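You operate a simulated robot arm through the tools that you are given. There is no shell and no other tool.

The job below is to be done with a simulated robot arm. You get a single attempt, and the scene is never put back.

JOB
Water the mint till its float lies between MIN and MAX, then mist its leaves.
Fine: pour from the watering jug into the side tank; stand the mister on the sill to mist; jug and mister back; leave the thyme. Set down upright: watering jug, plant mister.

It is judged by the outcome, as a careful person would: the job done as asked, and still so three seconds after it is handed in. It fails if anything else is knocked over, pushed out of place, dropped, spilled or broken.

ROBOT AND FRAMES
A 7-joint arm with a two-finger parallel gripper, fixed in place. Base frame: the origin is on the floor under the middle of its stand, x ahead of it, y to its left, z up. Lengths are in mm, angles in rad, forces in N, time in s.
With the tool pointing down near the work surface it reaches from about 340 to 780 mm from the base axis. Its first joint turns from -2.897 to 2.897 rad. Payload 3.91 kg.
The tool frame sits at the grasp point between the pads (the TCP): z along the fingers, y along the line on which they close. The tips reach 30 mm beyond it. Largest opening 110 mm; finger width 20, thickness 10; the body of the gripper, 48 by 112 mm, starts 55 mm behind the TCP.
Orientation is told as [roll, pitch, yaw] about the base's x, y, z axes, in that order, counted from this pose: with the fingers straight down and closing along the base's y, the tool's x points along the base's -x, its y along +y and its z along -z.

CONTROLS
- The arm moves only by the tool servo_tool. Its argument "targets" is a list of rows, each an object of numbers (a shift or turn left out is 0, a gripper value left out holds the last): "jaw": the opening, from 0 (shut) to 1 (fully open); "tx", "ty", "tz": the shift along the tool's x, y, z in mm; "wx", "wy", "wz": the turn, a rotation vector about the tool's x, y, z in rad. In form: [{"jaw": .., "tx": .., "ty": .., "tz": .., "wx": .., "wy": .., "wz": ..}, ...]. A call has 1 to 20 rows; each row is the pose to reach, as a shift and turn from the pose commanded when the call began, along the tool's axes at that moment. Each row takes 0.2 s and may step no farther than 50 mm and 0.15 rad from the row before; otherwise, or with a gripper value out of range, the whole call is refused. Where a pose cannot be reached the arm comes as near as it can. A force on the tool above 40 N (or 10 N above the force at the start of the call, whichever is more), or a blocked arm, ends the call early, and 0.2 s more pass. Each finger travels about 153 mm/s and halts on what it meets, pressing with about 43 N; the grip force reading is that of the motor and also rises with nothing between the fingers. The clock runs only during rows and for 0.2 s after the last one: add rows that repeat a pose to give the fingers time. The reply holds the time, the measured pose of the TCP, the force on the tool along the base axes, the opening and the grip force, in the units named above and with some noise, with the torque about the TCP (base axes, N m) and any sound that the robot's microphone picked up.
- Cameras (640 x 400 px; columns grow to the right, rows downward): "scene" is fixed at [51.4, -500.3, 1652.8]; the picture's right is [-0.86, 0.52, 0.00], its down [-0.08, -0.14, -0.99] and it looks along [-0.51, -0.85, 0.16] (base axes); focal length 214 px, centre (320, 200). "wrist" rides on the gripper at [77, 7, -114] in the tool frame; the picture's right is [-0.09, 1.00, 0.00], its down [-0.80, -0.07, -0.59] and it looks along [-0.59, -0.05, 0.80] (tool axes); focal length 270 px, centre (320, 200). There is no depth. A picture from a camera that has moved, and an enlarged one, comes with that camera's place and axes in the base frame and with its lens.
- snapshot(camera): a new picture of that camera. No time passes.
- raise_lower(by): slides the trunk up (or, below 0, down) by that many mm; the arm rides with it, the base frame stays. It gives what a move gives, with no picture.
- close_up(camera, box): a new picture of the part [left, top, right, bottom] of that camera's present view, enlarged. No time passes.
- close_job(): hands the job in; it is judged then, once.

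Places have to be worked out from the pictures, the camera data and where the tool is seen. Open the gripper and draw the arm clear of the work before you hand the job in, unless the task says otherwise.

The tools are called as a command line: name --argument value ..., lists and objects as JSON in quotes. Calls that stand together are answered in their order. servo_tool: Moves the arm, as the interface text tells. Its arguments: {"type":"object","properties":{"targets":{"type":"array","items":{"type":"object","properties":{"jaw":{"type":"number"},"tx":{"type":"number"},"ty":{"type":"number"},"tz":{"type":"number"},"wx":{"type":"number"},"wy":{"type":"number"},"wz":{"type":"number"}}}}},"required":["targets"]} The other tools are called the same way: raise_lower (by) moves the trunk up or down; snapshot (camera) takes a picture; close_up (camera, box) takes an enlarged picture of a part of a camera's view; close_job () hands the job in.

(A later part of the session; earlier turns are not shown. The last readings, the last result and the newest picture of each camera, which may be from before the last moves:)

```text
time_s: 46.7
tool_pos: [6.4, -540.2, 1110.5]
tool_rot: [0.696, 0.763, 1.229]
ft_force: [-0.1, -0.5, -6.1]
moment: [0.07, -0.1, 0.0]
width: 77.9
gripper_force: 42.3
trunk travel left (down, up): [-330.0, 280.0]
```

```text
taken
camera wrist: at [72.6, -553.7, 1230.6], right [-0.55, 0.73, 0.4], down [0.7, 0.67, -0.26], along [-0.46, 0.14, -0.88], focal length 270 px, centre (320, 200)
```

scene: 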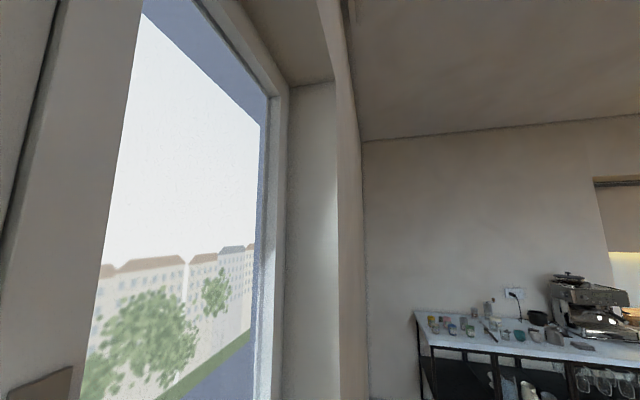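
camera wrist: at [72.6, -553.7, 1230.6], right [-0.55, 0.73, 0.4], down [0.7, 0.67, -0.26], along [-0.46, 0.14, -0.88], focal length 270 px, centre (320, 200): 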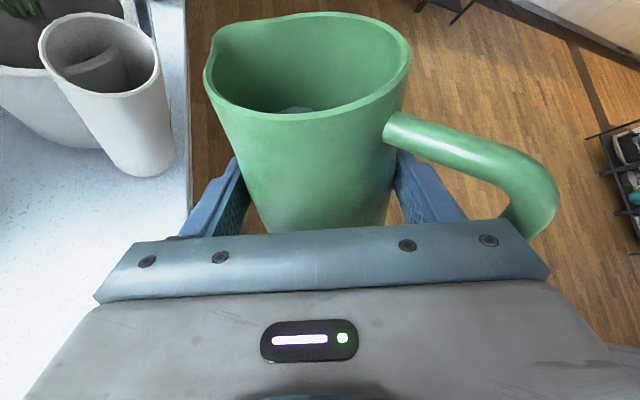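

The tilt reached fully this time, and a bit of water surface is now visible inside the jug. I'll zoom in on the jug interior and tank mouth.

close_up --camera "wrist" --box '[190, 0, 420, 140]'

close_up --camera "wrist" --box '[0, 0, 200, 190]'

```text
2.78 times, centred on (305, 70) of wrist
camera zoom: at [72.6, -553.7, 1230.6], right [-0.55, 0.73, 0.4], down [0.7, 0.67, -0.26], along [-0.46, 0.14, -0.88], focal length 752 px, centre (362, 562)
```

zoom: 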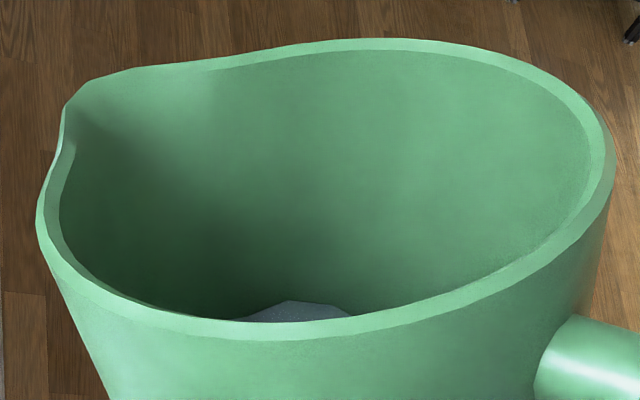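

```text
2.11 times, centred on (100, 95) of wrist
camera zoom: at [72.6, -553.7, 1230.6], right [-0.55, 0.73, 0.4], down [0.7, 0.67, -0.26], along [-0.46, 0.14, -0.88], focal length 569 px, centre (783, 421)
```

zoom: 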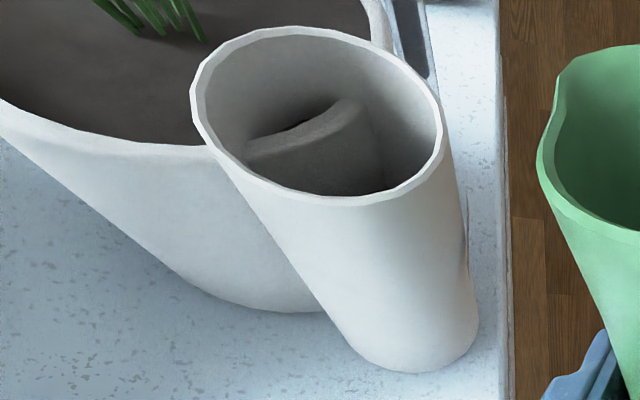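

The water surface puts the level at about 58 mm up the jug, so pouring should start near 0.93 rad of tilt. I'll bring the spout over the tank at 0.6 rad tilt, about 40 mm above the rim.

servo_tool --targets '[{"tx": 2.1, "ty": -13.9, "tz": 10}, {"tx": 4.2, "ty": -27.7, "tz": 20}, {"tx": 6.2, "ty": -41.5, "tz": 30}, {"tx": 8.3, "ty": -55.4, "tz": 39.9}, {"tx": 8.3, "ty": -55.4, "tz": 39.9}]'

snapshot --camera "wrist"

```text
time_s: 47.9
tool_pos: [3.5, -594.7, 1069.2]
tool_rot: [0.696, 0.764, 1.233]
ft_force: [-0.6, -0.6, -5.6]
moment: [0.04, -0.08, -0.01]
width: 77.8
gripper_force: 43.3
trunk travel left (down, up): [-330.0, 280.0]
```

```text
taken
camera wrist: at [71.0, -608.5, 1188.6], right [-0.55, 0.73, 0.4], down [0.7, 0.67, -0.26], along [-0.46, 0.14, -0.88], focal length 270 px, centre (320, 200)
```

wrist: 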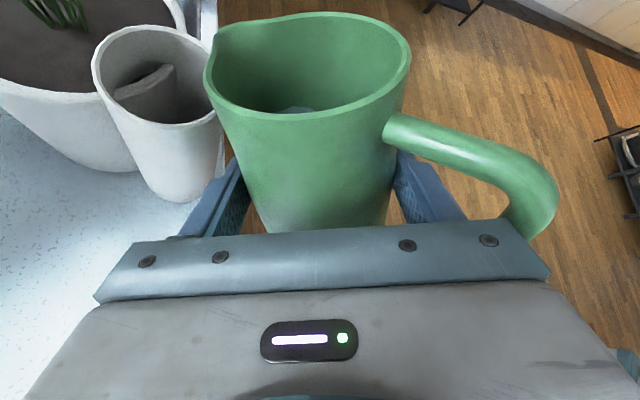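

Solving from the picture, the spout tip is 46 mm forward and 61 mm above the TCP in the jug's upright frame, so it now sits ~17 mm short of the tank's centre. I'll move it in to ~8 mm short, ~27 mm above the rim, while tilting to 0.85 rad (below the expected pour angle).

servo_tool --targets '[{"tx": 1, "ty": -3.2, "tz": 0.6, "wx": -0.0184, "wy": -0.0427, "wz": -0.0588}, {"tx": 2.1, "ty": -6.4, "tz": 1.2, "wx": -0.0368, "wy": -0.0854, "wz": -0.1177}, {"tx": 4.3, "ty": -4.4, "tz": -1, "wx": -0.049, "wy": -0.1139, "wz": -0.1569}, {"tx": 6.45, "ty": -2.3, "tz": -3.1, "wx": -0.0613, "wy": -0.1424, "wz": -0.1961}, {"tx": 6.45, "ty": -2.3, "tz": -3.1, "wx": -0.0613, "wy": -0.1424, "wz": -0.1961}]'

snapshot --camera "wrist"

close_up --camera "wrist" --box '[60, 0, 420, 170]'

```text
time_s: 49.1
tool_pos: [6.0, -598.6, 1073.4]
tool_rot: [0.793, 0.525, 1.292]
ft_force: [0.2, 0.2, -5.4]
moment: [0.01, -0.07, -0.02]
width: 77.8
gripper_force: 42.8
trunk travel left (down, up): [-330.0, 280.0]
```

```text
taken
camera wrist: at [73.7, -642.2, 1185.9], right [-0.55, 0.61, 0.57], down [0.7, 0.71, -0.09], along [-0.46, 0.35, -0.82], focal length 270 px, centre (320, 200)
```

wrist: 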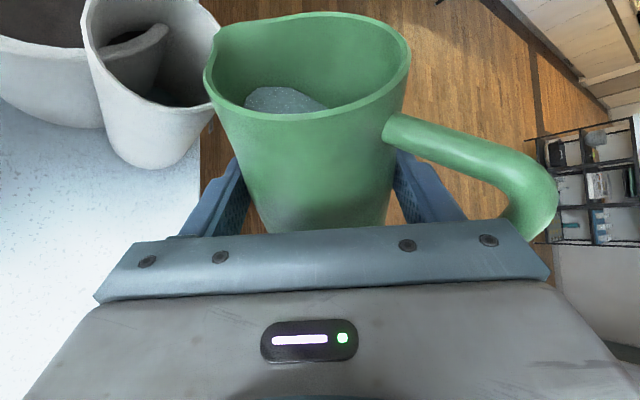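

```text
1.78 times, centred on (240, 85) of wrist
camera zoom: at [73.7, -642.2, 1185.9], right [-0.55, 0.61, 0.57], down [0.7, 0.71, -0.09], along [-0.46, 0.35, -0.82], focal length 480 px, centre (462, 404)
```

zoom: 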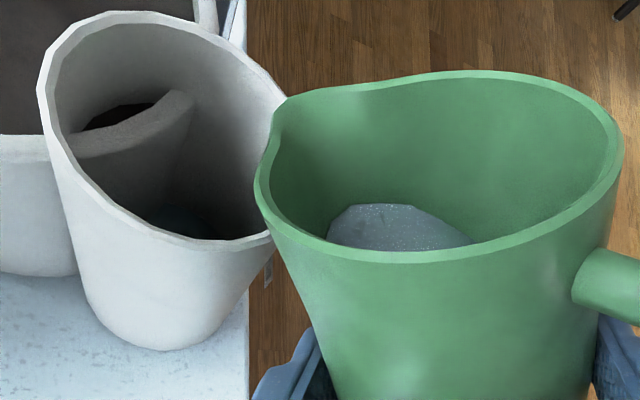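

No pour yet and water is visible well inside. The spout should go ~5 mm further over the mouth; I'll shift it and tilt to 0.90 rad, watching for sound.

servo_tool --targets '[{"tx": 3.7, "ty": -2.7, "tz": -0.2}, {"tx": 5.4, "ty": -1.4, "tz": -3.2, "wx": -0.0123, "wy": -0.0285, "wz": -0.0392}, {"tx": 5.4, "ty": -1.4, "tz": -3.2, "wx": -0.0123, "wy": -0.0285, "wz": -0.0392}]'

snapshot --camera "wrist"

close_up --camera "wrist" --box '[60, 0, 420, 170]'

```text
time_s: 49.9
tool_pos: [8.0, -604.7, 1078.1]
tool_rot: [0.809, 0.479, 1.299]
ft_force: [-0.2, 0.4, -5.8]
moment: [0.03, -0.08, -0.01]
width: 78.1
gripper_force: 43.3
trunk travel left (down, up): [-330.0, 280.0]
```

```text
taken
camera wrist: at [76.3, -653.2, 1187.4], right [-0.55, 0.58, 0.6], down [0.7, 0.71, -0.05], along [-0.46, 0.39, -0.8], focal length 270 px, centre (320, 200)
```

wrist: 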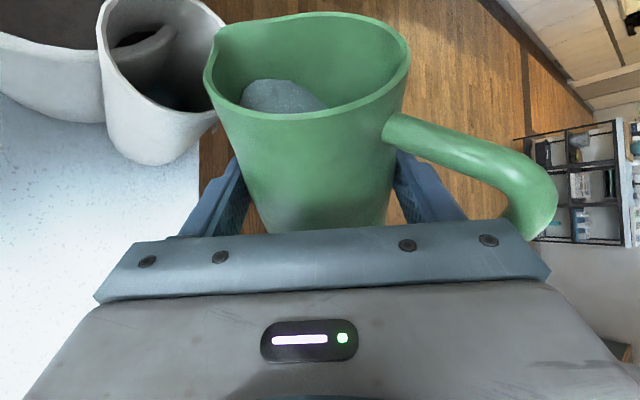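

```text
1.78 times, centred on (240, 85) of wrist
camera zoom: at [76.3, -653.2, 1187.4], right [-0.55, 0.58, 0.6], down [0.7, 0.71, -0.05], along [-0.46, 0.39, -0.8], focal length 480 px, centre (462, 404)
```

zoom: 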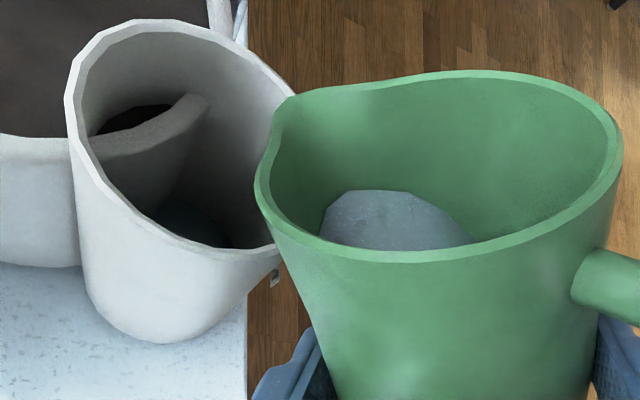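

The water line sits about 16 mm below the rim at the spout side, so pouring should begin near 0.93–0.94 rad. I'll make a short first dribble at 0.965 rad and tip back, listening for sound.

servo_tool --targets '[{"tx": 2.3, "ty": 3.2, "tz": -3.1, "wx": -0.0159, "wy": -0.037, "wz": -0.051}, {"tx": 2.3, "ty": 3.2, "tz": -3.1, "wx": -0.0159, "wy": -0.037, "wz": -0.051}, {"tx": 2.3, "ty": 3.2, "tz": -3.1, "wx": -0.0159, "wy": -0.037, "wz": -0.051}, {"tx": 0, "ty": 0, "tz": 0, "wx": 0, "wy": 0, "wz": 0}]'

close_up --camera "wrist" --box '[60, 0, 420, 170]'

```text
time_s: 50.9
tool_pos: [8.0, -603.2, 1077.9]
tool_rot: [0.812, 0.48, 1.298]
ft_force: [0.1, -1.2, -5.9]
moment: [0.03, -0.05, 0.0]
width: 77.8
gripper_force: 42.8
trunk travel left (down, up): [-330.0, 280.0]
```

```text
1.78 times, centred on (240, 85) of wrist
camera zoom: at [75.5, -652.3, 1187.3], right [-0.55, 0.58, 0.6], down [0.7, 0.71, -0.05], along [-0.46, 0.39, -0.8], focal length 480 px, centre (462, 404)
```

zoom: 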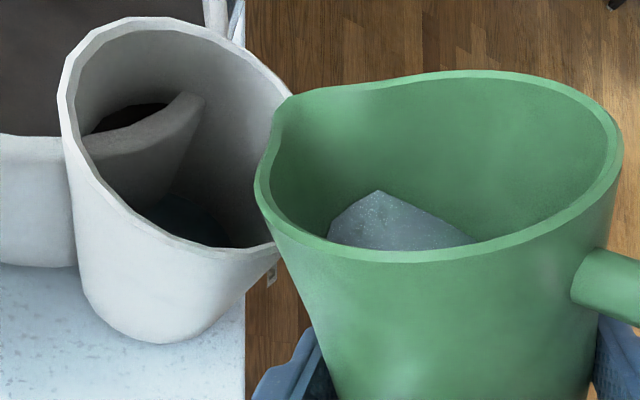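

No sound and little change, so pouring hadn't started. I'll tilt to 1.0 rad and look while the clock is stopped.

servo_tool --targets '[{"tx": 2.3, "ty": 3.2, "tz": -3.1, "wx": -0.0159, "wy": -0.037, "wz": -0.051}, {"tx": 3.7, "ty": 4.8, "tz": -4.6, "wx": -0.0245, "wy": -0.057, "wz": -0.0785}]'

close_up --camera "wrist" --box '[60, 0, 420, 170]'

```text
time_s: 51.5
tool_pos: [8.5, -603.2, 1085.8]
tool_rot: [0.841, 0.382, 1.31]
ft_force: [-0.6, -0.3, -5.5]
moment: [0.06, -0.05, 0.01]
width: 77.9
gripper_force: 42.8
trunk travel left (down, up): [-330.0, 280.0]
```

```text
1.78 times, centred on (240, 85) of wrist
camera zoom: at [76.3, -663.4, 1189.4], right [-0.55, 0.52, 0.66], down [0.7, 0.72, 0.02], along [-0.46, 0.47, -0.75], focal length 480 px, centre (462, 404)
```

zoom: 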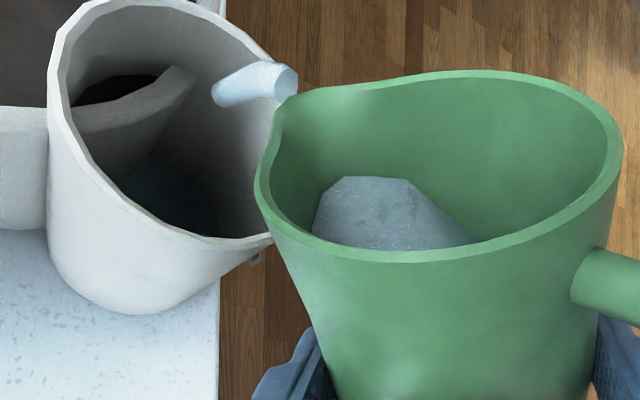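

A stream is visibly leaving the spout into the tank mouth. To stay conservative I'll tip back now, retreat and level the jug at the gauge-viewing pose.

servo_tool --targets '[{"tx": -3.5, "ty": -6.3, "tz": 5.6, "wx": 0.0294, "wy": 0.0684, "wz": 0.0941}, {"tx": -2.6, "ty": -7.2, "tz": 6.05, "wx": 0.0637, "wy": 0.1481, "wz": 0.204}, {"tx": -11.7, "ty": 1.4, "tz": 2.6, "wx": 0.098, "wy": 0.2278, "wz": 0.3138}, {"tx": -25.7, "ty": 25.9, "tz": -10.8, "wx": 0.1324, "wy": 0.3076, "wz": 0.4236}, {"tx": -44.4, "ty": 43.9, "tz": -18, "wx": 0.1667, "wy": 0.3873, "wz": 0.5335}, {"tx": -38.5, "ty": 65.2, "tz": 9.3, "wx": 0.201, "wy": 0.4671, "wz": 0.6433}, {"tx": -28.7, "ty": 88, "tz": 40.6, "wx": 0.2328, "wy": 0.5411, "wz": 0.7453}, {"tx": -18.9, "ty": 110.8, "tz": 72, "wx": 0.2451, "wy": 0.5696, "wz": 0.7845}, {"tx": -19.3, "ty": 112.1, "tz": 94.2, "wx": 0.2451, "wy": 0.5696, "wz": 0.7845}, {"tx": -19.3, "ty": 112.1, "tz": 94.2, "wx": 0.2451, "wy": 0.5696, "wz": 0.7845}]'

snapshot --camera "wrist"

close_up --camera "wrist" --box '[10, 110, 170, 245]'

```text
time_s: 53.7
tool_pos: [-125.7, -540.8, 1097.3]
tool_rot: [-0.005, 1.266, 0.609]
ft_force: [-0.4, 0.8, -5.9]
moment: [0.03, -0.07, 0.01]
width: 77.8
gripper_force: 42.5
trunk travel left (down, up): [-330.0, 280.0]
```

```text
taken
camera wrist: at [-58.8, -484.3, 1205.0], right [-0.55, 0.83, -0.09], down [0.7, 0.41, -0.59], along [-0.45, -0.38, -0.81], focal length 270 px, centre (320, 200)
```

wrist: 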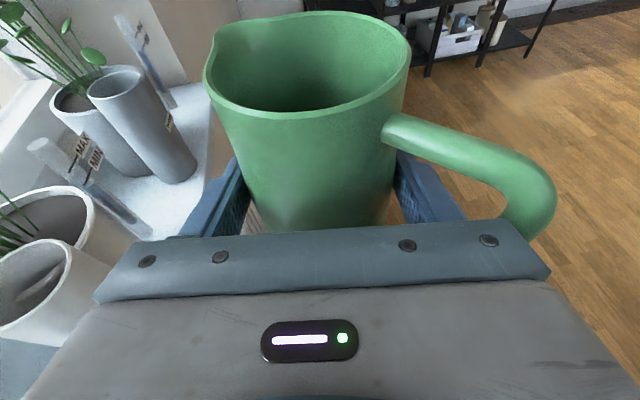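

```text
2.96 times, centred on (90, 178) of wrist
camera zoom: at [-58.8, -484.3, 1205.0], right [-0.55, 0.83, -0.09], down [0.7, 0.41, -0.59], along [-0.45, -0.38, -0.81], focal length 801 px, centre (1002, 267)
```

zoom: 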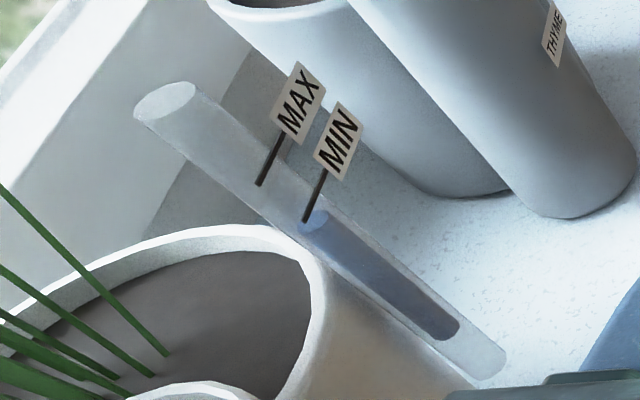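

The float has risen a little and is now right at the MIN line (about 6 px below its tick versus 17 px before). I'll wait two seconds to see whether it is still rising.

servo_tool --targets '[{"tx": 0}, {"tx": 0}, {"tx": 0}, {"tx": 0}, {"tx": 0}, {"tx": 0}, {"tx": 0}, {"tx": 0}, {"tx": 0}, {"tx": 0}]'

close_up --camera "wrist" --box '[50, 140, 130, 190]'

```text
time_s: 55.9
tool_pos: [-125.3, -539.6, 1096.2]
tool_rot: [-0.004, 1.268, 0.611]
ft_force: [-0.4, 0.2, -5.7]
moment: [0.03, -0.08, 0.03]
width: 77.8
gripper_force: 43.0
trunk travel left (down, up): [-330.0, 280.0]
```

```text
8.00 times, centred on (90, 165) of wrist
camera zoom: at [-58.5, -484.3, 1205.2], right [-0.55, 0.83, -0.09], down [0.7, 0.41, -0.59], along [-0.45, -0.38, -0.8], focal length 2162 px, centre (2160, 480)
```

zoom: 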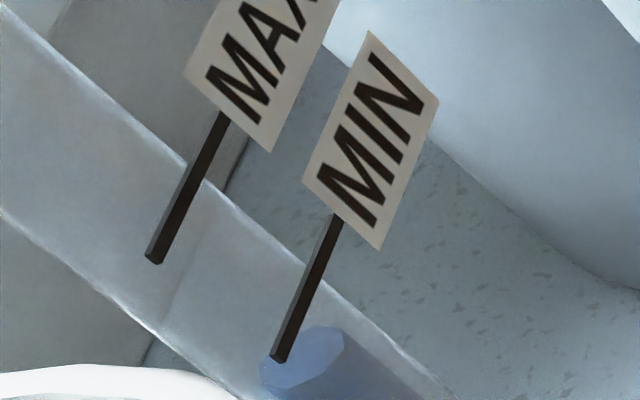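

The float is stable, roughly 2 mm higher than before and still at or just under MIN; the first half-second of pouring raised it ~2 mm and MIN–MAX is ~13.7 mm. I'll go back over the tank and pour about a second at the same tilt.

servo_tool --targets '[{"tx": 1.7, "ty": -22.8, "tz": -35}, {"tx": -6.2, "ty": -45.6, "tz": -66.9, "wx": -0.0294, "wy": -0.0684, "wz": -0.0941}, {"tx": -14.8, "ty": -65.5, "tz": -94.4, "wx": -0.0637, "wy": -0.1481, "wz": -0.204}, {"tx": -18.6, "ty": -79.3, "tz": -106.7, "wx": -0.098, "wy": -0.2278, "wz": -0.3138}, {"tx": -23.7, "ty": -96.6, "tz": -92.6, "wx": -0.1324, "wy": -0.3076, "wz": -0.4236}, {"tx": -33.8, "ty": -117.1, "tz": -74.5, "wx": -0.1618, "wy": -0.3759, "wz": -0.5178}, {"tx": -42.9, "ty": -128.1, "tz": -63.7, "wx": -0.1912, "wy": -0.4443, "wz": -0.6119}, {"tx": -40.8, "ty": -128.2, "tz": -64.3, "wx": -0.2157, "wy": -0.5012, "wz": -0.6904}, {"tx": -32.1, "ty": -128.3, "tz": -66.9, "wx": -0.2451, "wy": -0.5696, "wz": -0.7845}, {"tx": -32.1, "ty": -128.3, "tz": -66.9, "wx": -0.2451, "wy": -0.5696, "wz": -0.7845}]'

close_up --camera "wrist" --box '[60, 0, 420, 170]'

```text
time_s: 58.1
tool_pos: [9.3, -605.0, 1087.2]
tool_rot: [0.841, 0.38, 1.31]
ft_force: [-0.8, -0.5, -5.5]
moment: [0.02, -0.08, 0.01]
width: 77.7
gripper_force: 43.0
trunk travel left (down, up): [-330.0, 280.0]
```

```text
1.78 times, centred on (240, 85) of wrist
camera zoom: at [76.5, -664.1, 1191.1], right [-0.55, 0.52, 0.66], down [0.7, 0.72, 0.02], along [-0.46, 0.47, -0.75], focal length 480 px, centre (462, 404)
```

zoom: 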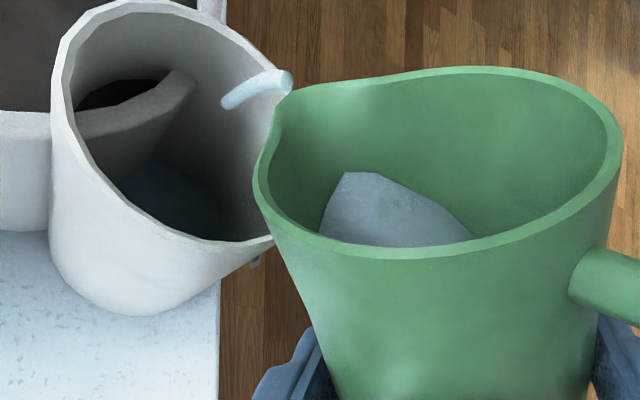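

The stream is thinner now because the level has dropped. I'll tilt slightly more (1.05 rad) for about 0.8 s, then back off and return to the viewing pose.

servo_tool --targets '[{"tx": 1.8, "ty": 2.4, "tz": -2.3, "wx": -0.0123, "wy": -0.0285, "wz": -0.0392}, {"tx": 1.8, "ty": 2.4, "tz": -2.3, "wx": -0.0123, "wy": -0.0285, "wz": -0.0392}, {"tx": 1.8, "ty": 2.4, "tz": -2.3, "wx": -0.0123, "wy": -0.0285, "wz": -0.0392}]'

close_up --camera "wrist" --box '[60, 0, 420, 170]'

```text
time_s: 58.9
tool_pos: [8.1, -605.4, 1092.0]
tool_rot: [0.854, 0.333, 1.317]
ft_force: [0.5, 0.0, -5.1]
moment: [0.04, -0.06, 0.0]
width: 77.8
gripper_force: 42.9
trunk travel left (down, up): [-330.0, 280.0]
```

```text
1.78 times, centred on (240, 85) of wrist
camera zoom: at [76.3, -669.6, 1191.7], right [-0.55, 0.48, 0.68], down [0.7, 0.71, 0.06], along [-0.46, 0.51, -0.73], focal length 480 px, centre (462, 404)
```

zoom: 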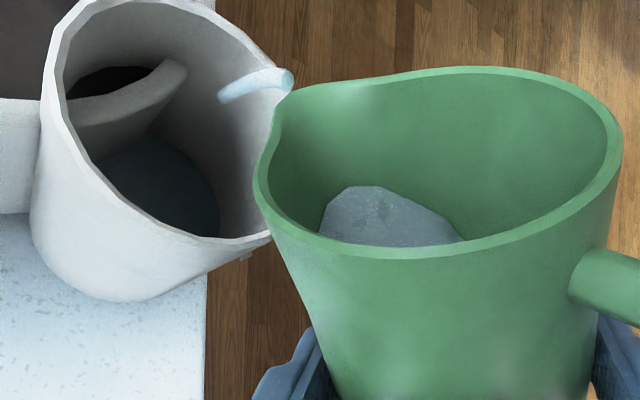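

The stream is falling well inside the tank. I'll tip back and return to the viewing pose to read the float.

servo_tool --targets '[{"tx": -4.1, "ty": -7.6, "tz": 6.8, "wx": 0.0343, "wy": 0.0797, "wz": 0.1098}, {"tx": -3.4, "ty": -8.2, "tz": 7, "wx": 0.0686, "wy": 0.1595, "wz": 0.2197}, {"tx": -10.8, "ty": -2, "tz": 4.9, "wx": 0.1029, "wy": 0.2392, "wz": 0.3295}, {"tx": -27.4, "ty": 21.7, "tz": -7.2, "wx": 0.1373, "wy": 0.319, "wz": 0.4393}, {"tx": -46.9, "ty": 39.1, "tz": -13.7, "wx": 0.1716, "wy": 0.3987, "wz": 0.5492}, {"tx": -41.1, "ty": 60.3, "tz": 13.8, "wx": 0.2059, "wy": 0.4785, "wz": 0.659}, {"tx": -32.2, "ty": 83.5, "tz": 45.1, "wx": 0.2377, "wy": 0.5525, "wz": 0.761}, {"tx": -22.4, "ty": 106.3, "tz": 76.5, "wx": 0.2574, "wy": 0.5981, "wz": 0.8237}, {"tx": -23.7, "ty": 106.5, "tz": 100.2, "wx": 0.2574, "wy": 0.5981, "wz": 0.8237}, {"tx": -23.7, "ty": 106.5, "tz": 100.2, "wx": 0.2574, "wy": 0.5981, "wz": 0.8237}]'

close_up --camera "wrist" --box '[10, 110, 170, 245]'

close_up --camera "wrist" --box '[50, 140, 130, 190]'

```text
time_s: 61.1
tool_pos: [-126.4, -541.0, 1097.8]
tool_rot: [-0.007, 1.269, 0.609]
ft_force: [-0.3, 0.2, -4.9]
moment: [0.03, -0.05, -0.01]
width: 77.4
gripper_force: 43.2
trunk travel left (down, up): [-330.0, 280.0]
```

```text
2.96 times, centred on (90, 178) of wrist
camera zoom: at [-60.6, -484.9, 1205.4], right [-0.55, 0.83, -0.09], down [0.7, 0.41, -0.59], along [-0.45, -0.38, -0.81], focal length 801 px, centre (1002, 267)
```

zoom: 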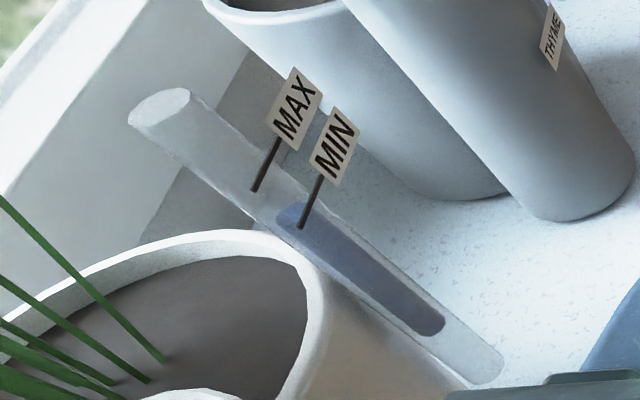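

```text
8.00 times, centred on (90, 165) of wrist
camera zoom: at [-60.6, -484.9, 1205.4], right [-0.55, 0.83, -0.09], down [0.7, 0.41, -0.59], along [-0.45, -0.38, -0.81], focal length 2162 px, centre (2160, 480)
```

zoom: 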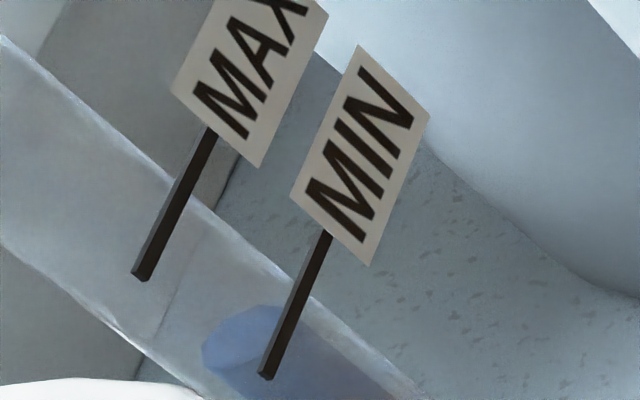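

The float top is now just above MIN (about 3 mm, up ~5 mm). I want it nearer mid-range, so one more pour of about the same amount, tilting a little further since the jug is emptier.

servo_tool --targets '[{"tx": 1.7, "ty": -22.8, "tz": -35}, {"tx": -6.2, "ty": -45.6, "tz": -66.9, "wx": -0.0294, "wy": -0.0684, "wz": -0.0941}, {"tx": -14.8, "ty": -65.5, "tz": -94.4, "wx": -0.0637, "wy": -0.1481, "wz": -0.204}, {"tx": -18.6, "ty": -79.3, "tz": -106.7, "wx": -0.098, "wy": -0.2278, "wz": -0.3138}, {"tx": -23.7, "ty": -96.6, "tz": -92.6, "wx": -0.1324, "wy": -0.3076, "wz": -0.4236}, {"tx": -33.8, "ty": -117.1, "tz": -74.5, "wx": -0.1618, "wy": -0.3759, "wz": -0.5178}, {"tx": -42.9, "ty": -128.1, "tz": -63.7, "wx": -0.1912, "wy": -0.4443, "wz": -0.6119}, {"tx": -40.8, "ty": -128.2, "tz": -64.3, "wx": -0.2157, "wy": -0.5012, "wz": -0.6904}, {"tx": -33.4, "ty": -128.4, "tz": -66.4, "wx": -0.2451, "wy": -0.5696, "wz": -0.7845}, {"tx": -24.1, "ty": -129.5, "tz": -68.7, "wx": -0.2696, "wy": -0.6266, "wz": -0.863}, {"tx": -24.1, "ty": -129.5, "tz": -68.7, "wx": -0.2696, "wy": -0.6266, "wz": -0.863}]'

close_up --camera "wrist" --box '[60, 0, 420, 170]'

```text
time_s: 63.5
tool_pos: [8.8, -606.2, 1094.7]
tool_rot: [0.868, 0.285, 1.322]
ft_force: [0.0, -0.3, -5.0]
moment: [-0.01, -0.05, 0.01]
width: 77.8
gripper_force: 43.0
trunk travel left (down, up): [-330.0, 280.0]
```

```text
1.78 times, centred on (240, 85) of wrist
camera zoom: at [75.6, -676.0, 1192.0], right [-0.55, 0.45, 0.7], down [0.7, 0.71, 0.09], along [-0.46, 0.54, -0.7], focal length 480 px, centre (462, 404)
```

zoom: 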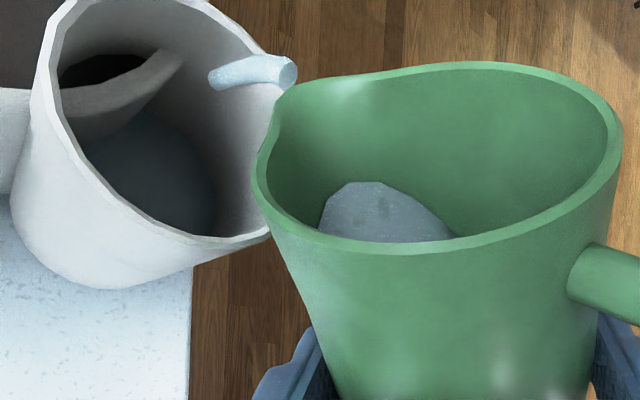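

A good stream. I'll hold it 0.4 s longer, then tip back and go straight to the viewing pose.

servo_tool --targets '[{"tx": 0}, {"tx": 0}, {"tx": -4.1, "ty": -7.3, "tz": 6.6, "wx": 0.0343, "wy": 0.0797, "wz": 0.1098}, {"tx": -4.4, "ty": -9.2, "tz": 8.1, "wx": 0.0686, "wy": 0.1595, "wz": 0.2197}, {"tx": -9.9, "ty": -6.2, "tz": 7.6, "wx": 0.1029, "wy": 0.2392, "wz": 0.3295}, {"tx": -26.1, "ty": 15.6, "tz": -3.1, "wx": 0.1373, "wy": 0.319, "wz": 0.4393}, {"tx": -46.9, "ty": 34.1, "tz": -10.1, "wx": 0.1716, "wy": 0.3987, "wz": 0.5492}, {"tx": -46.2, "ty": 55.9, "tz": 15.9, "wx": 0.2059, "wy": 0.4785, "wz": 0.659}, {"tx": -36.4, "ty": 78.7, "tz": 47.3, "wx": 0.2402, "wy": 0.5582, "wz": 0.7688}, {"tx": -26.6, "ty": 101.5, "tz": 78.6, "wx": 0.2696, "wy": 0.6266, "wz": 0.863}, {"tx": -26.7, "ty": 102.7, "tz": 104.4, "wx": 0.2696, "wy": 0.6266, "wz": 0.863}, {"tx": -26.7, "ty": 102.7, "tz": 104.4, "wx": 0.2696, "wy": 0.6266, "wz": 0.863}]'

close_up --camera "wrist" --box '[10, 110, 170, 245]'

close_up --camera "wrist" --box '[50, 140, 130, 190]'

```text
time_s: 66.1
tool_pos: [-125.7, -543.3, 1095.6]
tool_rot: [-0.005, 1.269, 0.608]
ft_force: [0.6, -0.6, -5.4]
moment: [-0.01, -0.06, 0.0]
width: 77.5
gripper_force: 43.2
trunk travel left (down, up): [-330.0, 280.0]
```

```text
2.96 times, centred on (90, 178) of wrist
camera zoom: at [-59.0, -486.1, 1203.9], right [-0.55, 0.83, -0.09], down [0.7, 0.41, -0.59], along [-0.45, -0.38, -0.8], focal length 801 px, centre (1002, 267)
```

zoom: 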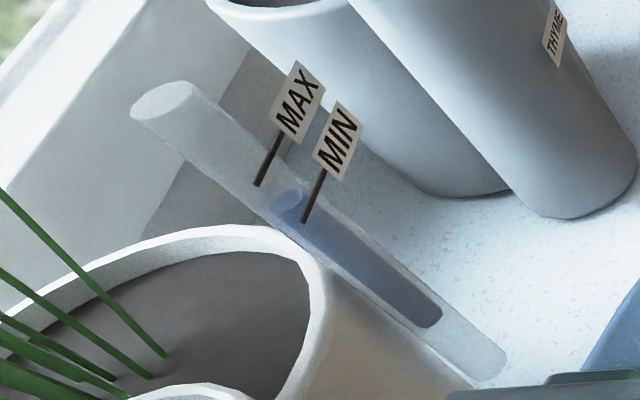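

```text
8.00 times, centred on (90, 165) of wrist
camera zoom: at [-59.0, -486.1, 1203.9], right [-0.55, 0.83, -0.09], down [0.7, 0.41, -0.59], along [-0.45, -0.38, -0.8], focal length 2162 px, centre (2160, 480)
```

zoom: 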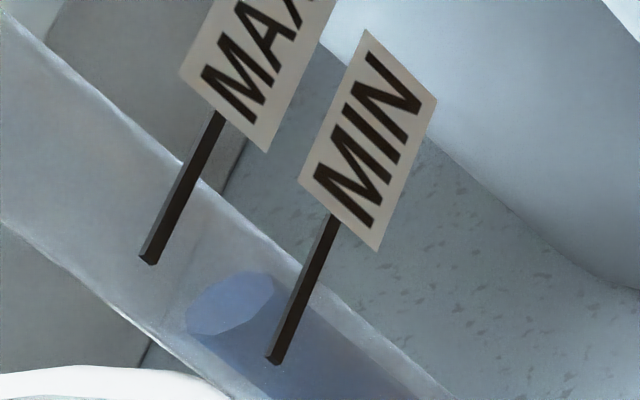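

The float top is above MIN now, but allowing for the tick bars standing in front of the tube it may be only ~2–3 mm above, so I want ~4 mm more for a safe mid-range reading. I'll pour once more at 1.14 rad.

servo_tool --targets '[{"tx": 1.7, "ty": -22.8, "tz": -35}, {"tx": -6.2, "ty": -45.6, "tz": -66.9, "wx": -0.0294, "wy": -0.0684, "wz": -0.0941}, {"tx": -14.8, "ty": -65.5, "tz": -94.4, "wx": -0.0637, "wy": -0.1481, "wz": -0.204}, {"tx": -18.6, "ty": -79.3, "tz": -106.7, "wx": -0.098, "wy": -0.2278, "wz": -0.3138}, {"tx": -23.7, "ty": -96.6, "tz": -92.6, "wx": -0.1324, "wy": -0.3076, "wz": -0.4236}, {"tx": -33.8, "ty": -117.1, "tz": -74.5, "wx": -0.1618, "wy": -0.3759, "wz": -0.5178}, {"tx": -42.9, "ty": -128.1, "tz": -63.7, "wx": -0.1912, "wy": -0.4443, "wz": -0.6119}, {"tx": -40.8, "ty": -128.2, "tz": -64.3, "wx": -0.2157, "wy": -0.5012, "wz": -0.6904}, {"tx": -31.9, "ty": -128.4, "tz": -66.9, "wx": -0.2451, "wy": -0.5696, "wz": -0.7845}, {"tx": -21.1, "ty": -129, "tz": -69.9, "wx": -0.2794, "wy": -0.6493, "wz": -0.8943}, {"tx": -21.1, "ty": -129, "tz": -69.9, "wx": -0.2794, "wy": -0.6493, "wz": -0.8943}]'

close_up --camera "wrist" --box '[60, 0, 420, 170]'

```text
time_s: 68.5
tool_pos: [8.5, -605.7, 1099.1]
tool_rot: [0.878, 0.245, 1.323]
ft_force: [-0.8, -1.0, -4.9]
moment: [0.0, -0.06, 0.02]
width: 77.4
gripper_force: 43.3
trunk travel left (down, up): [-330.0, 280.0]
```

```text
1.78 times, centred on (240, 85) of wrist
camera zoom: at [75.9, -679.1, 1192.4], right [-0.55, 0.42, 0.72], down [0.7, 0.71, 0.12], along [-0.46, 0.57, -0.68], focal length 480 px, centre (462, 404)
```

zoom: 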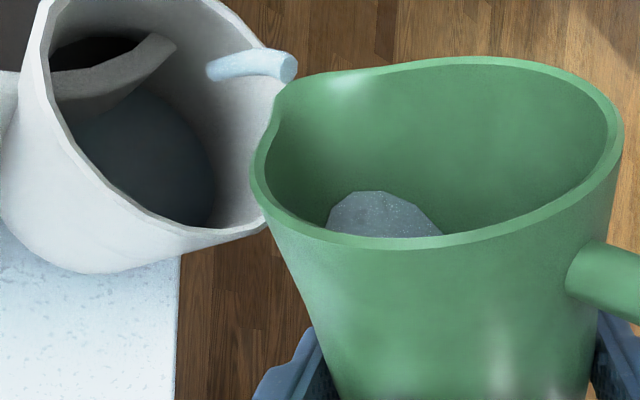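

Flow is steady into the mouth. I'll hold with a slight further tilt for 0.8 s, then tip back and return to the viewing pose.

servo_tool --targets '[{"tx": 1, "ty": 1.5, "tz": -1.4, "wx": -0.0074, "wy": -0.0171, "wz": -0.0235}, {"tx": 1, "ty": 1.5, "tz": -1.4, "wx": -0.0074, "wy": -0.0171, "wz": -0.0235}, {"tx": 1, "ty": 1.5, "tz": -1.4, "wx": -0.0074, "wy": -0.0171, "wz": -0.0235}, {"tx": 1, "ty": 1.5, "tz": -1.4, "wx": -0.0074, "wy": -0.0171, "wz": -0.0235}, {"tx": -3.3, "ty": -5.7, "tz": 5.2, "wx": 0.027, "wy": 0.0627, "wz": 0.0863}, {"tx": -6.3, "ty": -13.6, "tz": 11.8, "wx": 0.0613, "wy": 0.1424, "wz": 0.1961}, {"tx": -5.3, "ty": -14.4, "tz": 12.1, "wx": 0.0956, "wy": 0.2221, "wz": 0.306}, {"tx": -13, "ty": -7.8, "tz": 9.7, "wx": 0.1299, "wy": 0.3019, "wz": 0.4158}, {"tx": -31.2, "ty": 13.9, "tz": -0.4, "wx": 0.1642, "wy": 0.3816, "wz": 0.5256}, {"tx": -52.9, "ty": 31, "tz": -6, "wx": 0.1985, "wy": 0.4614, "wz": 0.6354}, {"tx": -48, "ty": 52.5, "tz": 20.2, "wx": 0.2328, "wy": 0.5411, "wz": 0.7453}, {"tx": -38.2, "ty": 75.3, "tz": 51.6, "wx": 0.2672, "wy": 0.6209, "wz": 0.8551}, {"tx": -28.4, "ty": 98.1, "tz": 82.9, "wx": 0.2794, "wy": 0.6493, "wz": 0.8943}, {"tx": -28.1, "ty": 98.6, "tz": 108, "wx": 0.2794, "wy": 0.6493, "wz": 0.8943}, {"tx": -28.1, "ty": 98.6, "tz": 108, "wx": 0.2794, "wy": 0.6493, "wz": 0.8943}]'

close_up --camera "wrist" --box '[10, 110, 170, 245]'

close_up --camera "wrist" --box '[50, 140, 130, 190]'

```text
time_s: 71.7
tool_pos: [-127.3, -542.2, 1097.4]
tool_rot: [-0.004, 1.269, 0.61]
ft_force: [-0.7, -0.3, -4.9]
moment: [0.01, -0.04, 0.02]
width: 77.4
gripper_force: 43.1
trunk travel left (down, up): [-330.0, 280.0]
```

```text
2.96 times, centred on (90, 178) of wrist
camera zoom: at [-60.4, -485.0, 1205.0], right [-0.55, 0.83, -0.09], down [0.7, 0.41, -0.59], along [-0.45, -0.38, -0.8], focal length 801 px, centre (1002, 267)
```

zoom: 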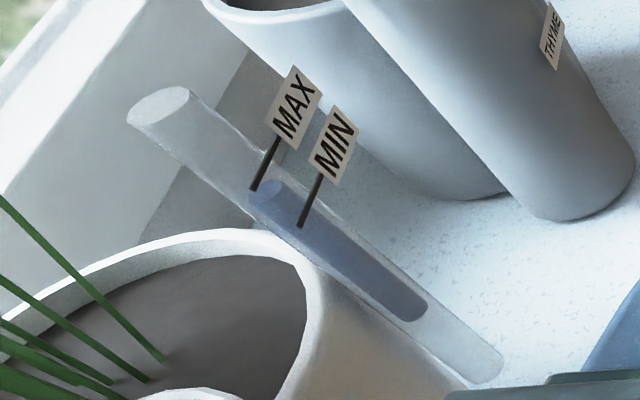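

```text
8.00 times, centred on (90, 165) of wrist
camera zoom: at [-60.4, -485.0, 1205.0], right [-0.55, 0.83, -0.09], down [0.7, 0.41, -0.59], along [-0.45, -0.38, -0.8], focal length 2162 px, centre (2160, 480)
```

zoom: 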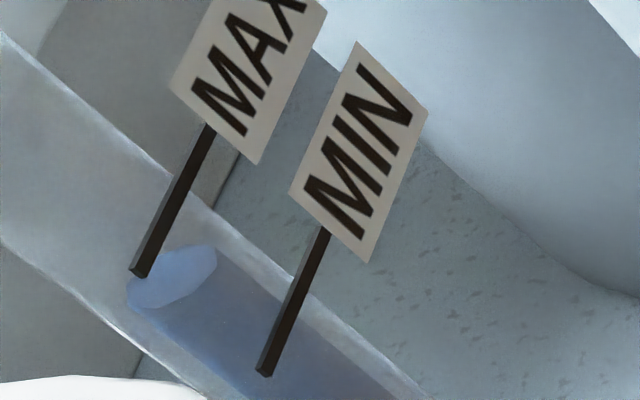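

The float top is now between the ticks (roughly 50–80 % of the way from MIN to MAX), so watering is done. I'll carry the jug back: yaw back to the grasp heading while moving to above its original spot.

servo_tool --targets '[{"tx": -8.5, "ty": -18.3, "tz": -29.8, "wx": 0.1068, "wz": -0.0334}, {"tx": -17, "ty": -36.5, "tz": -59.7, "wx": 0.2135, "wz": -0.0667}, {"tx": -25.5, "ty": -54.8, "tz": -89.5, "wx": 0.3203, "wz": -0.1001}, {"tx": -34, "ty": -73.1, "tz": -119.4, "wx": 0.4271, "wz": -0.1334}, {"tx": -42.5, "ty": -91.4, "tz": -149.2, "wx": 0.5339, "wz": -0.1668}, {"tx": -50.9, "ty": -109.6, "tz": -179, "wx": 0.6406, "wz": -0.2001}, {"tx": -59.4, "ty": -127.9, "tz": -208.9, "wx": 0.7474, "wz": -0.2335}, {"tx": -67.9, "ty": -146.2, "tz": -238.7, "wx": 0.7474, "wz": -0.2335}, {"tx": -76.4, "ty": -164.4, "tz": -268.6, "wx": 0.7474, "wz": -0.2335}, {"tx": -84.9, "ty": -182.7, "tz": -298.4, "wx": 0.7474, "wz": -0.2335}, {"tx": -84.9, "ty": -182.7, "tz": -298.4, "wx": 0.7474, "wz": -0.2335}]'

snapshot --camera "wrist"

```text
time_s: 74.1
tool_pos: [233.6, -512.2, 1106.8]
tool_rot: [-0.002, 1.269, 1.396]
ft_force: [0.2, 0.7, -4.9]
moment: [0.05, 0.0, -0.01]
width: 77.5
gripper_force: 42.2
trunk travel left (down, up): [-330.0, 280.0]
```

```text
taken
camera wrist: at [242.2, -424.6, 1213.6], right [-0.98, 0.2, -0.08], down [0.21, 0.78, -0.59], along [-0.05, -0.59, -0.8], focal length 270 px, centre (320, 200)
```

wrist: 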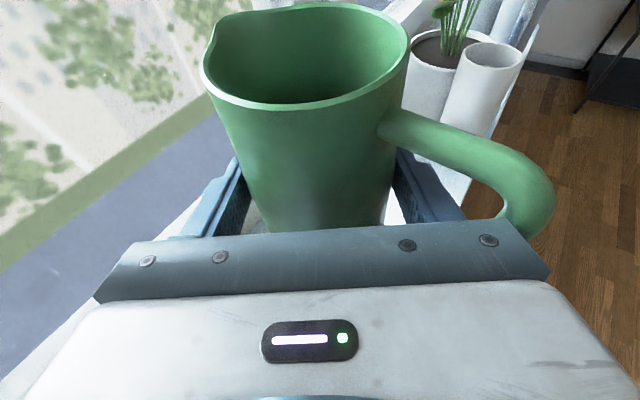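

The jug appears to have slid a few mm upward in the grip during pouring, so I'll feel for contact when setting down. First I'll correct x/y to the grasp position and descend to ~3 mm above the original height.

servo_tool --targets '[{"tx": 1.3, "ty": 1, "tz": 4.1}, {"tx": -27.3, "ty": 1, "tz": 13}, {"tx": -55.9, "ty": 1, "tz": 21.9}, {"tx": -84.6, "ty": 1, "tz": 30.8}, {"tx": -113.2, "ty": 1, "tz": 39.7}, {"tx": -137, "ty": 1, "tz": 47.1}, {"tx": -137, "ty": 1, "tz": 47.1}]'

snapshot --camera "wrist"

```text
time_s: 75.7
tool_pos: [230.1, -515.7, 959.4]
tool_rot: [-0.002, 1.269, 1.396]
ft_force: [0.0, 0.1, -4.7]
moment: [0.07, -0.03, 0.0]
width: 77.3
gripper_force: 43.4
trunk travel left (down, up): [-330.0, 280.0]
```

```text
taken
camera wrist: at [238.9, -429.3, 1067.4], right [-0.98, 0.2, -0.08], down [0.21, 0.78, -0.59], along [-0.05, -0.59, -0.8], focal length 270 px, centre (320, 200)
```

wrist: 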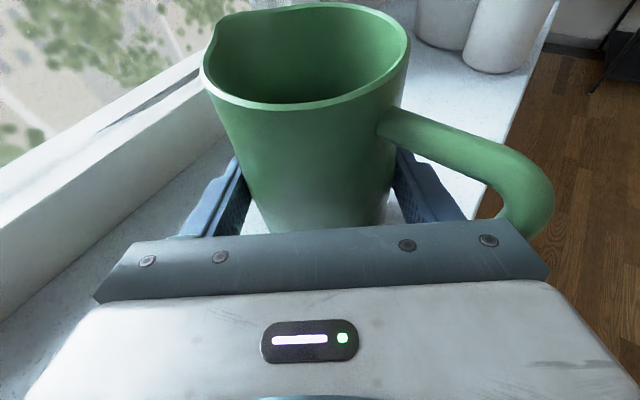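

Still carrying full weight at the original height, confirming the slip of a few mm. I'll lower in small steps and watch the force.

servo_tool --targets '[{"tx": -0.95, "tz": 0.3}, {"tx": -1.9, "tz": 0.6}, {"tx": -2.86, "tz": 0.9}]'

```text
time_s: 76.5
tool_pos: [230.9, -516.6, 957.9]
tool_rot: [-0.002, 1.271, 1.394]
ft_force: [0.8, 0.3, 0.9]
moment: [0.17, -0.06, -0.02]
width: 77.0
gripper_force: 43.3
trunk travel left (down, up): [-330.0, 280.0]
```

Contact: the vertical force went from −4.7 to about +1 N. One more millimetre to seat it, then check.

servo_tool --targets '[{"tx": -0.5, "tz": 0.15}, {"tx": -0.95, "tz": 0.3}, {"tx": -0.95, "tz": 0.3}]'

snapshot --camera "wrist"

```text
time_s: 77.3
tool_pos: [231.5, -516.7, 957.9]
tool_rot: [-0.005, 1.27, 1.391]
ft_force: [0.8, -2.9, 9.4]
moment: [0.13, -0.29, -0.02]
width: 77.3
gripper_force: 43.1
trunk travel left (down, up): [-330.0, 280.0]
```

```text
taken
camera wrist: at [239.1, -428.4, 1065.4], right [-0.98, 0.2, -0.09], down [0.21, 0.78, -0.59], along [-0.05, -0.59, -0.8], focal length 270 px, centre (320, 200)
```

wrist: 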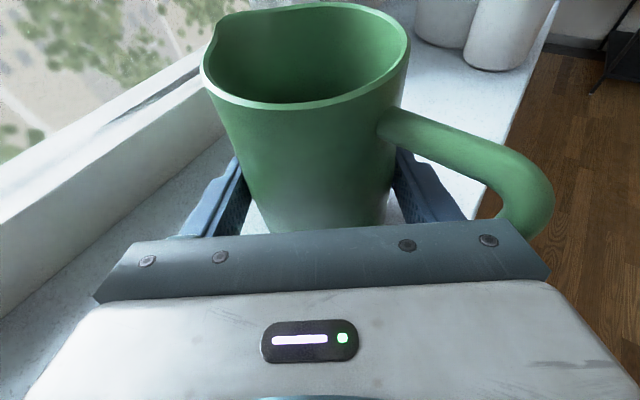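

The jug is seated on the sill (about 14 N reaction). I'll ease up 0.5 mm and open the jaws gradually to 84 mm.

servo_tool --targets '[{"tx": 0.4, "tz": -0.1}, {"jaw": 0.72, "tx": 0.4, "tz": -0.1}, {"jaw": 0.74, "tx": 0.4, "tz": -0.1}, {"jaw": 0.764, "tx": 0.4, "tz": -0.1}, {"jaw": 0.764, "tx": 0.4, "tz": -0.1}, {"jaw": 0.764, "tx": 0.4, "tz": -0.1}]'

snapshot --camera "wrist"

```text
time_s: 78.7
tool_pos: [231.1, -514.9, 956.7]
tool_rot: [0.0, 1.27, 1.396]
ft_force: [0.2, -0.1, -0.2]
moment: [0.01, 0.01, 0.03]
width: 83.7
gripper_force: 0.1
trunk travel left (down, up): [-330.0, 280.0]
```

```text
taken
camera wrist: at [239.5, -428.7, 1064.8], right [-0.98, 0.2, -0.08], down [0.21, 0.78, -0.59], along [-0.05, -0.59, -0.8], focal length 270 px, centre (320, 200)
```

wrist: 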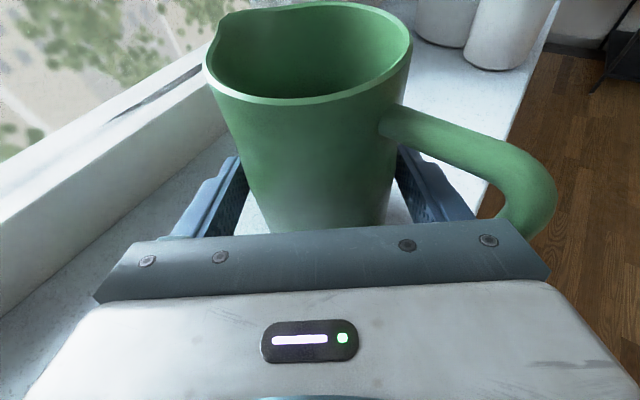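

The jug stands free and upright, zero force on the hand. Withdrawing straight back along the tool axis.

servo_tool --targets '[{"tz": -12}, {"tz": -26}, {"tz": -42}, {"tz": -60}, {"tz": -80}, {"tz": -105}, {"tz": -135}, {"tz": -160}]'

snapshot --camera "wrist"

```text
time_s: 80.5
tool_pos: [257.7, -365.5, 1002.9]
tool_rot: [-0.004, 1.268, 1.392]
ft_force: [-0.2, -0.8, 0.1]
moment: [0.02, 0.01, 0.01]
width: 84.2
gripper_force: 0.1
trunk travel left (down, up): [-330.0, 280.0]
```

```text
taken
camera wrist: at [265.0, -277.8, 1111.8], right [-0.98, 0.2, -0.09], down [0.21, 0.78, -0.59], along [-0.05, -0.59, -0.8], focal length 270 px, centre (320, 200)
```

wrist: 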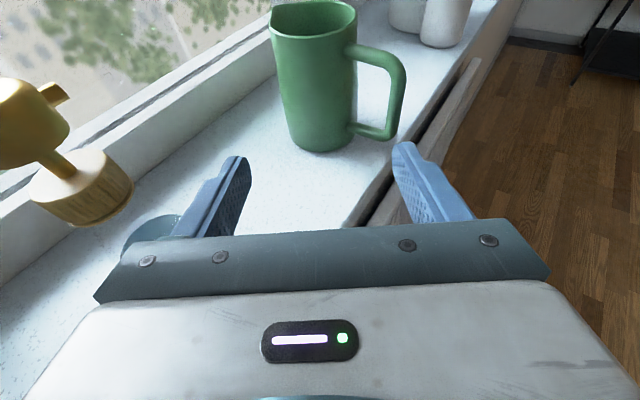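

The jug is back in place, upright. Now the mister: I'll lift the hand up and back to view it fully.

servo_tool --targets '[{"tx": 30, "ty": 1.2, "tz": -16}, {"tx": 60, "ty": 2.4, "tz": -32}, {"tx": 89.6, "ty": 3.5, "tz": -48.5}, {"tx": 80.7, "ty": -22.4, "tz": -77}, {"tx": 71.8, "ty": -48.3, "tz": -105.6}, {"tx": 62.9, "ty": -74.2, "tz": -134.2}]'

snapshot --camera "wrist"

close_up --camera "wrist" --box '[220, 60, 440, 240]'

```text
time_s: 81.9
tool_pos: [349.7, -271.0, 1105.8]
tool_rot: [0.0, 1.269, 1.395]
ft_force: [-1.3, -0.6, -0.5]
moment: [0.02, 0.02, 0.03]
width: 83.9
gripper_force: 0.1
trunk travel left (down, up): [-330.0, 280.0]
```

```text
taken
camera wrist: at [357.3, -184.1, 1213.9], right [-0.98, 0.2, -0.08], down [0.21, 0.78, -0.59], along [-0.05, -0.59, -0.8], focal length 270 px, centre (320, 200)
```

wrist: 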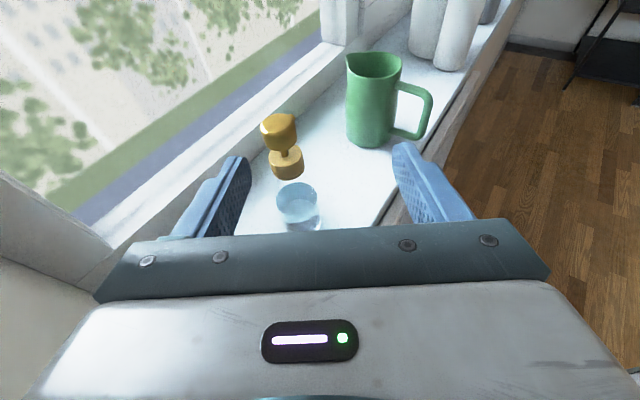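

```text
2.22 times, centred on (330, 150) of wrist
camera zoom: at [357.3, -184.1, 1213.9], right [-0.98, 0.2, -0.08], down [0.21, 0.78, -0.59], along [-0.05, -0.59, -0.8], focal length 601 px, centre (298, 311)
```

zoom: 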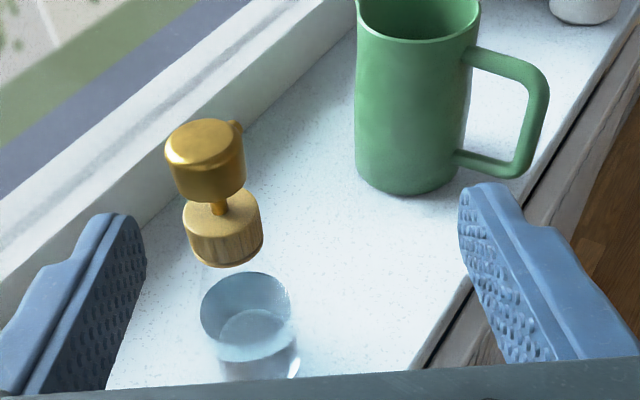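

The mister's nozzle seems to point roughly along the sill toward the plants. I'll zoom in closely to get the nozzle direction and the mister's proportions.

close_up --camera "wrist" --box '[250, 95, 350, 240]'

close_up --camera "wrist" --box '[255, 105, 315, 145]'

```text
2.76 times, centred on (300, 168) of wrist
camera zoom: at [357.3, -184.1, 1213.9], right [-0.98, 0.2, -0.08], down [0.21, 0.78, -0.59], along [-0.05, -0.59, -0.8], focal length 746 px, centre (375, 290)
```

zoom: 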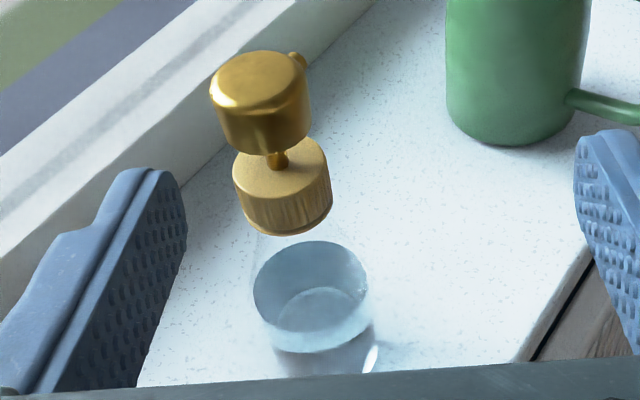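

```text
10.00 times, centred on (285, 125) of wrist
camera zoom: at [357.3, -184.1, 1213.9], right [-0.98, 0.2, -0.08], down [0.21, 0.78, -0.59], along [-0.05, -0.59, -0.8], focal length 2703 px, centre (670, 950)
```

zoom: 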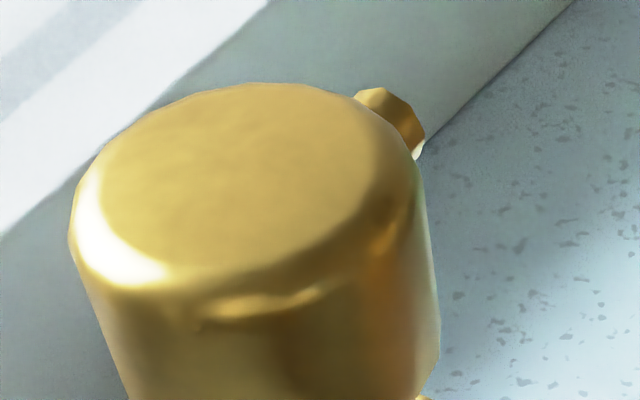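

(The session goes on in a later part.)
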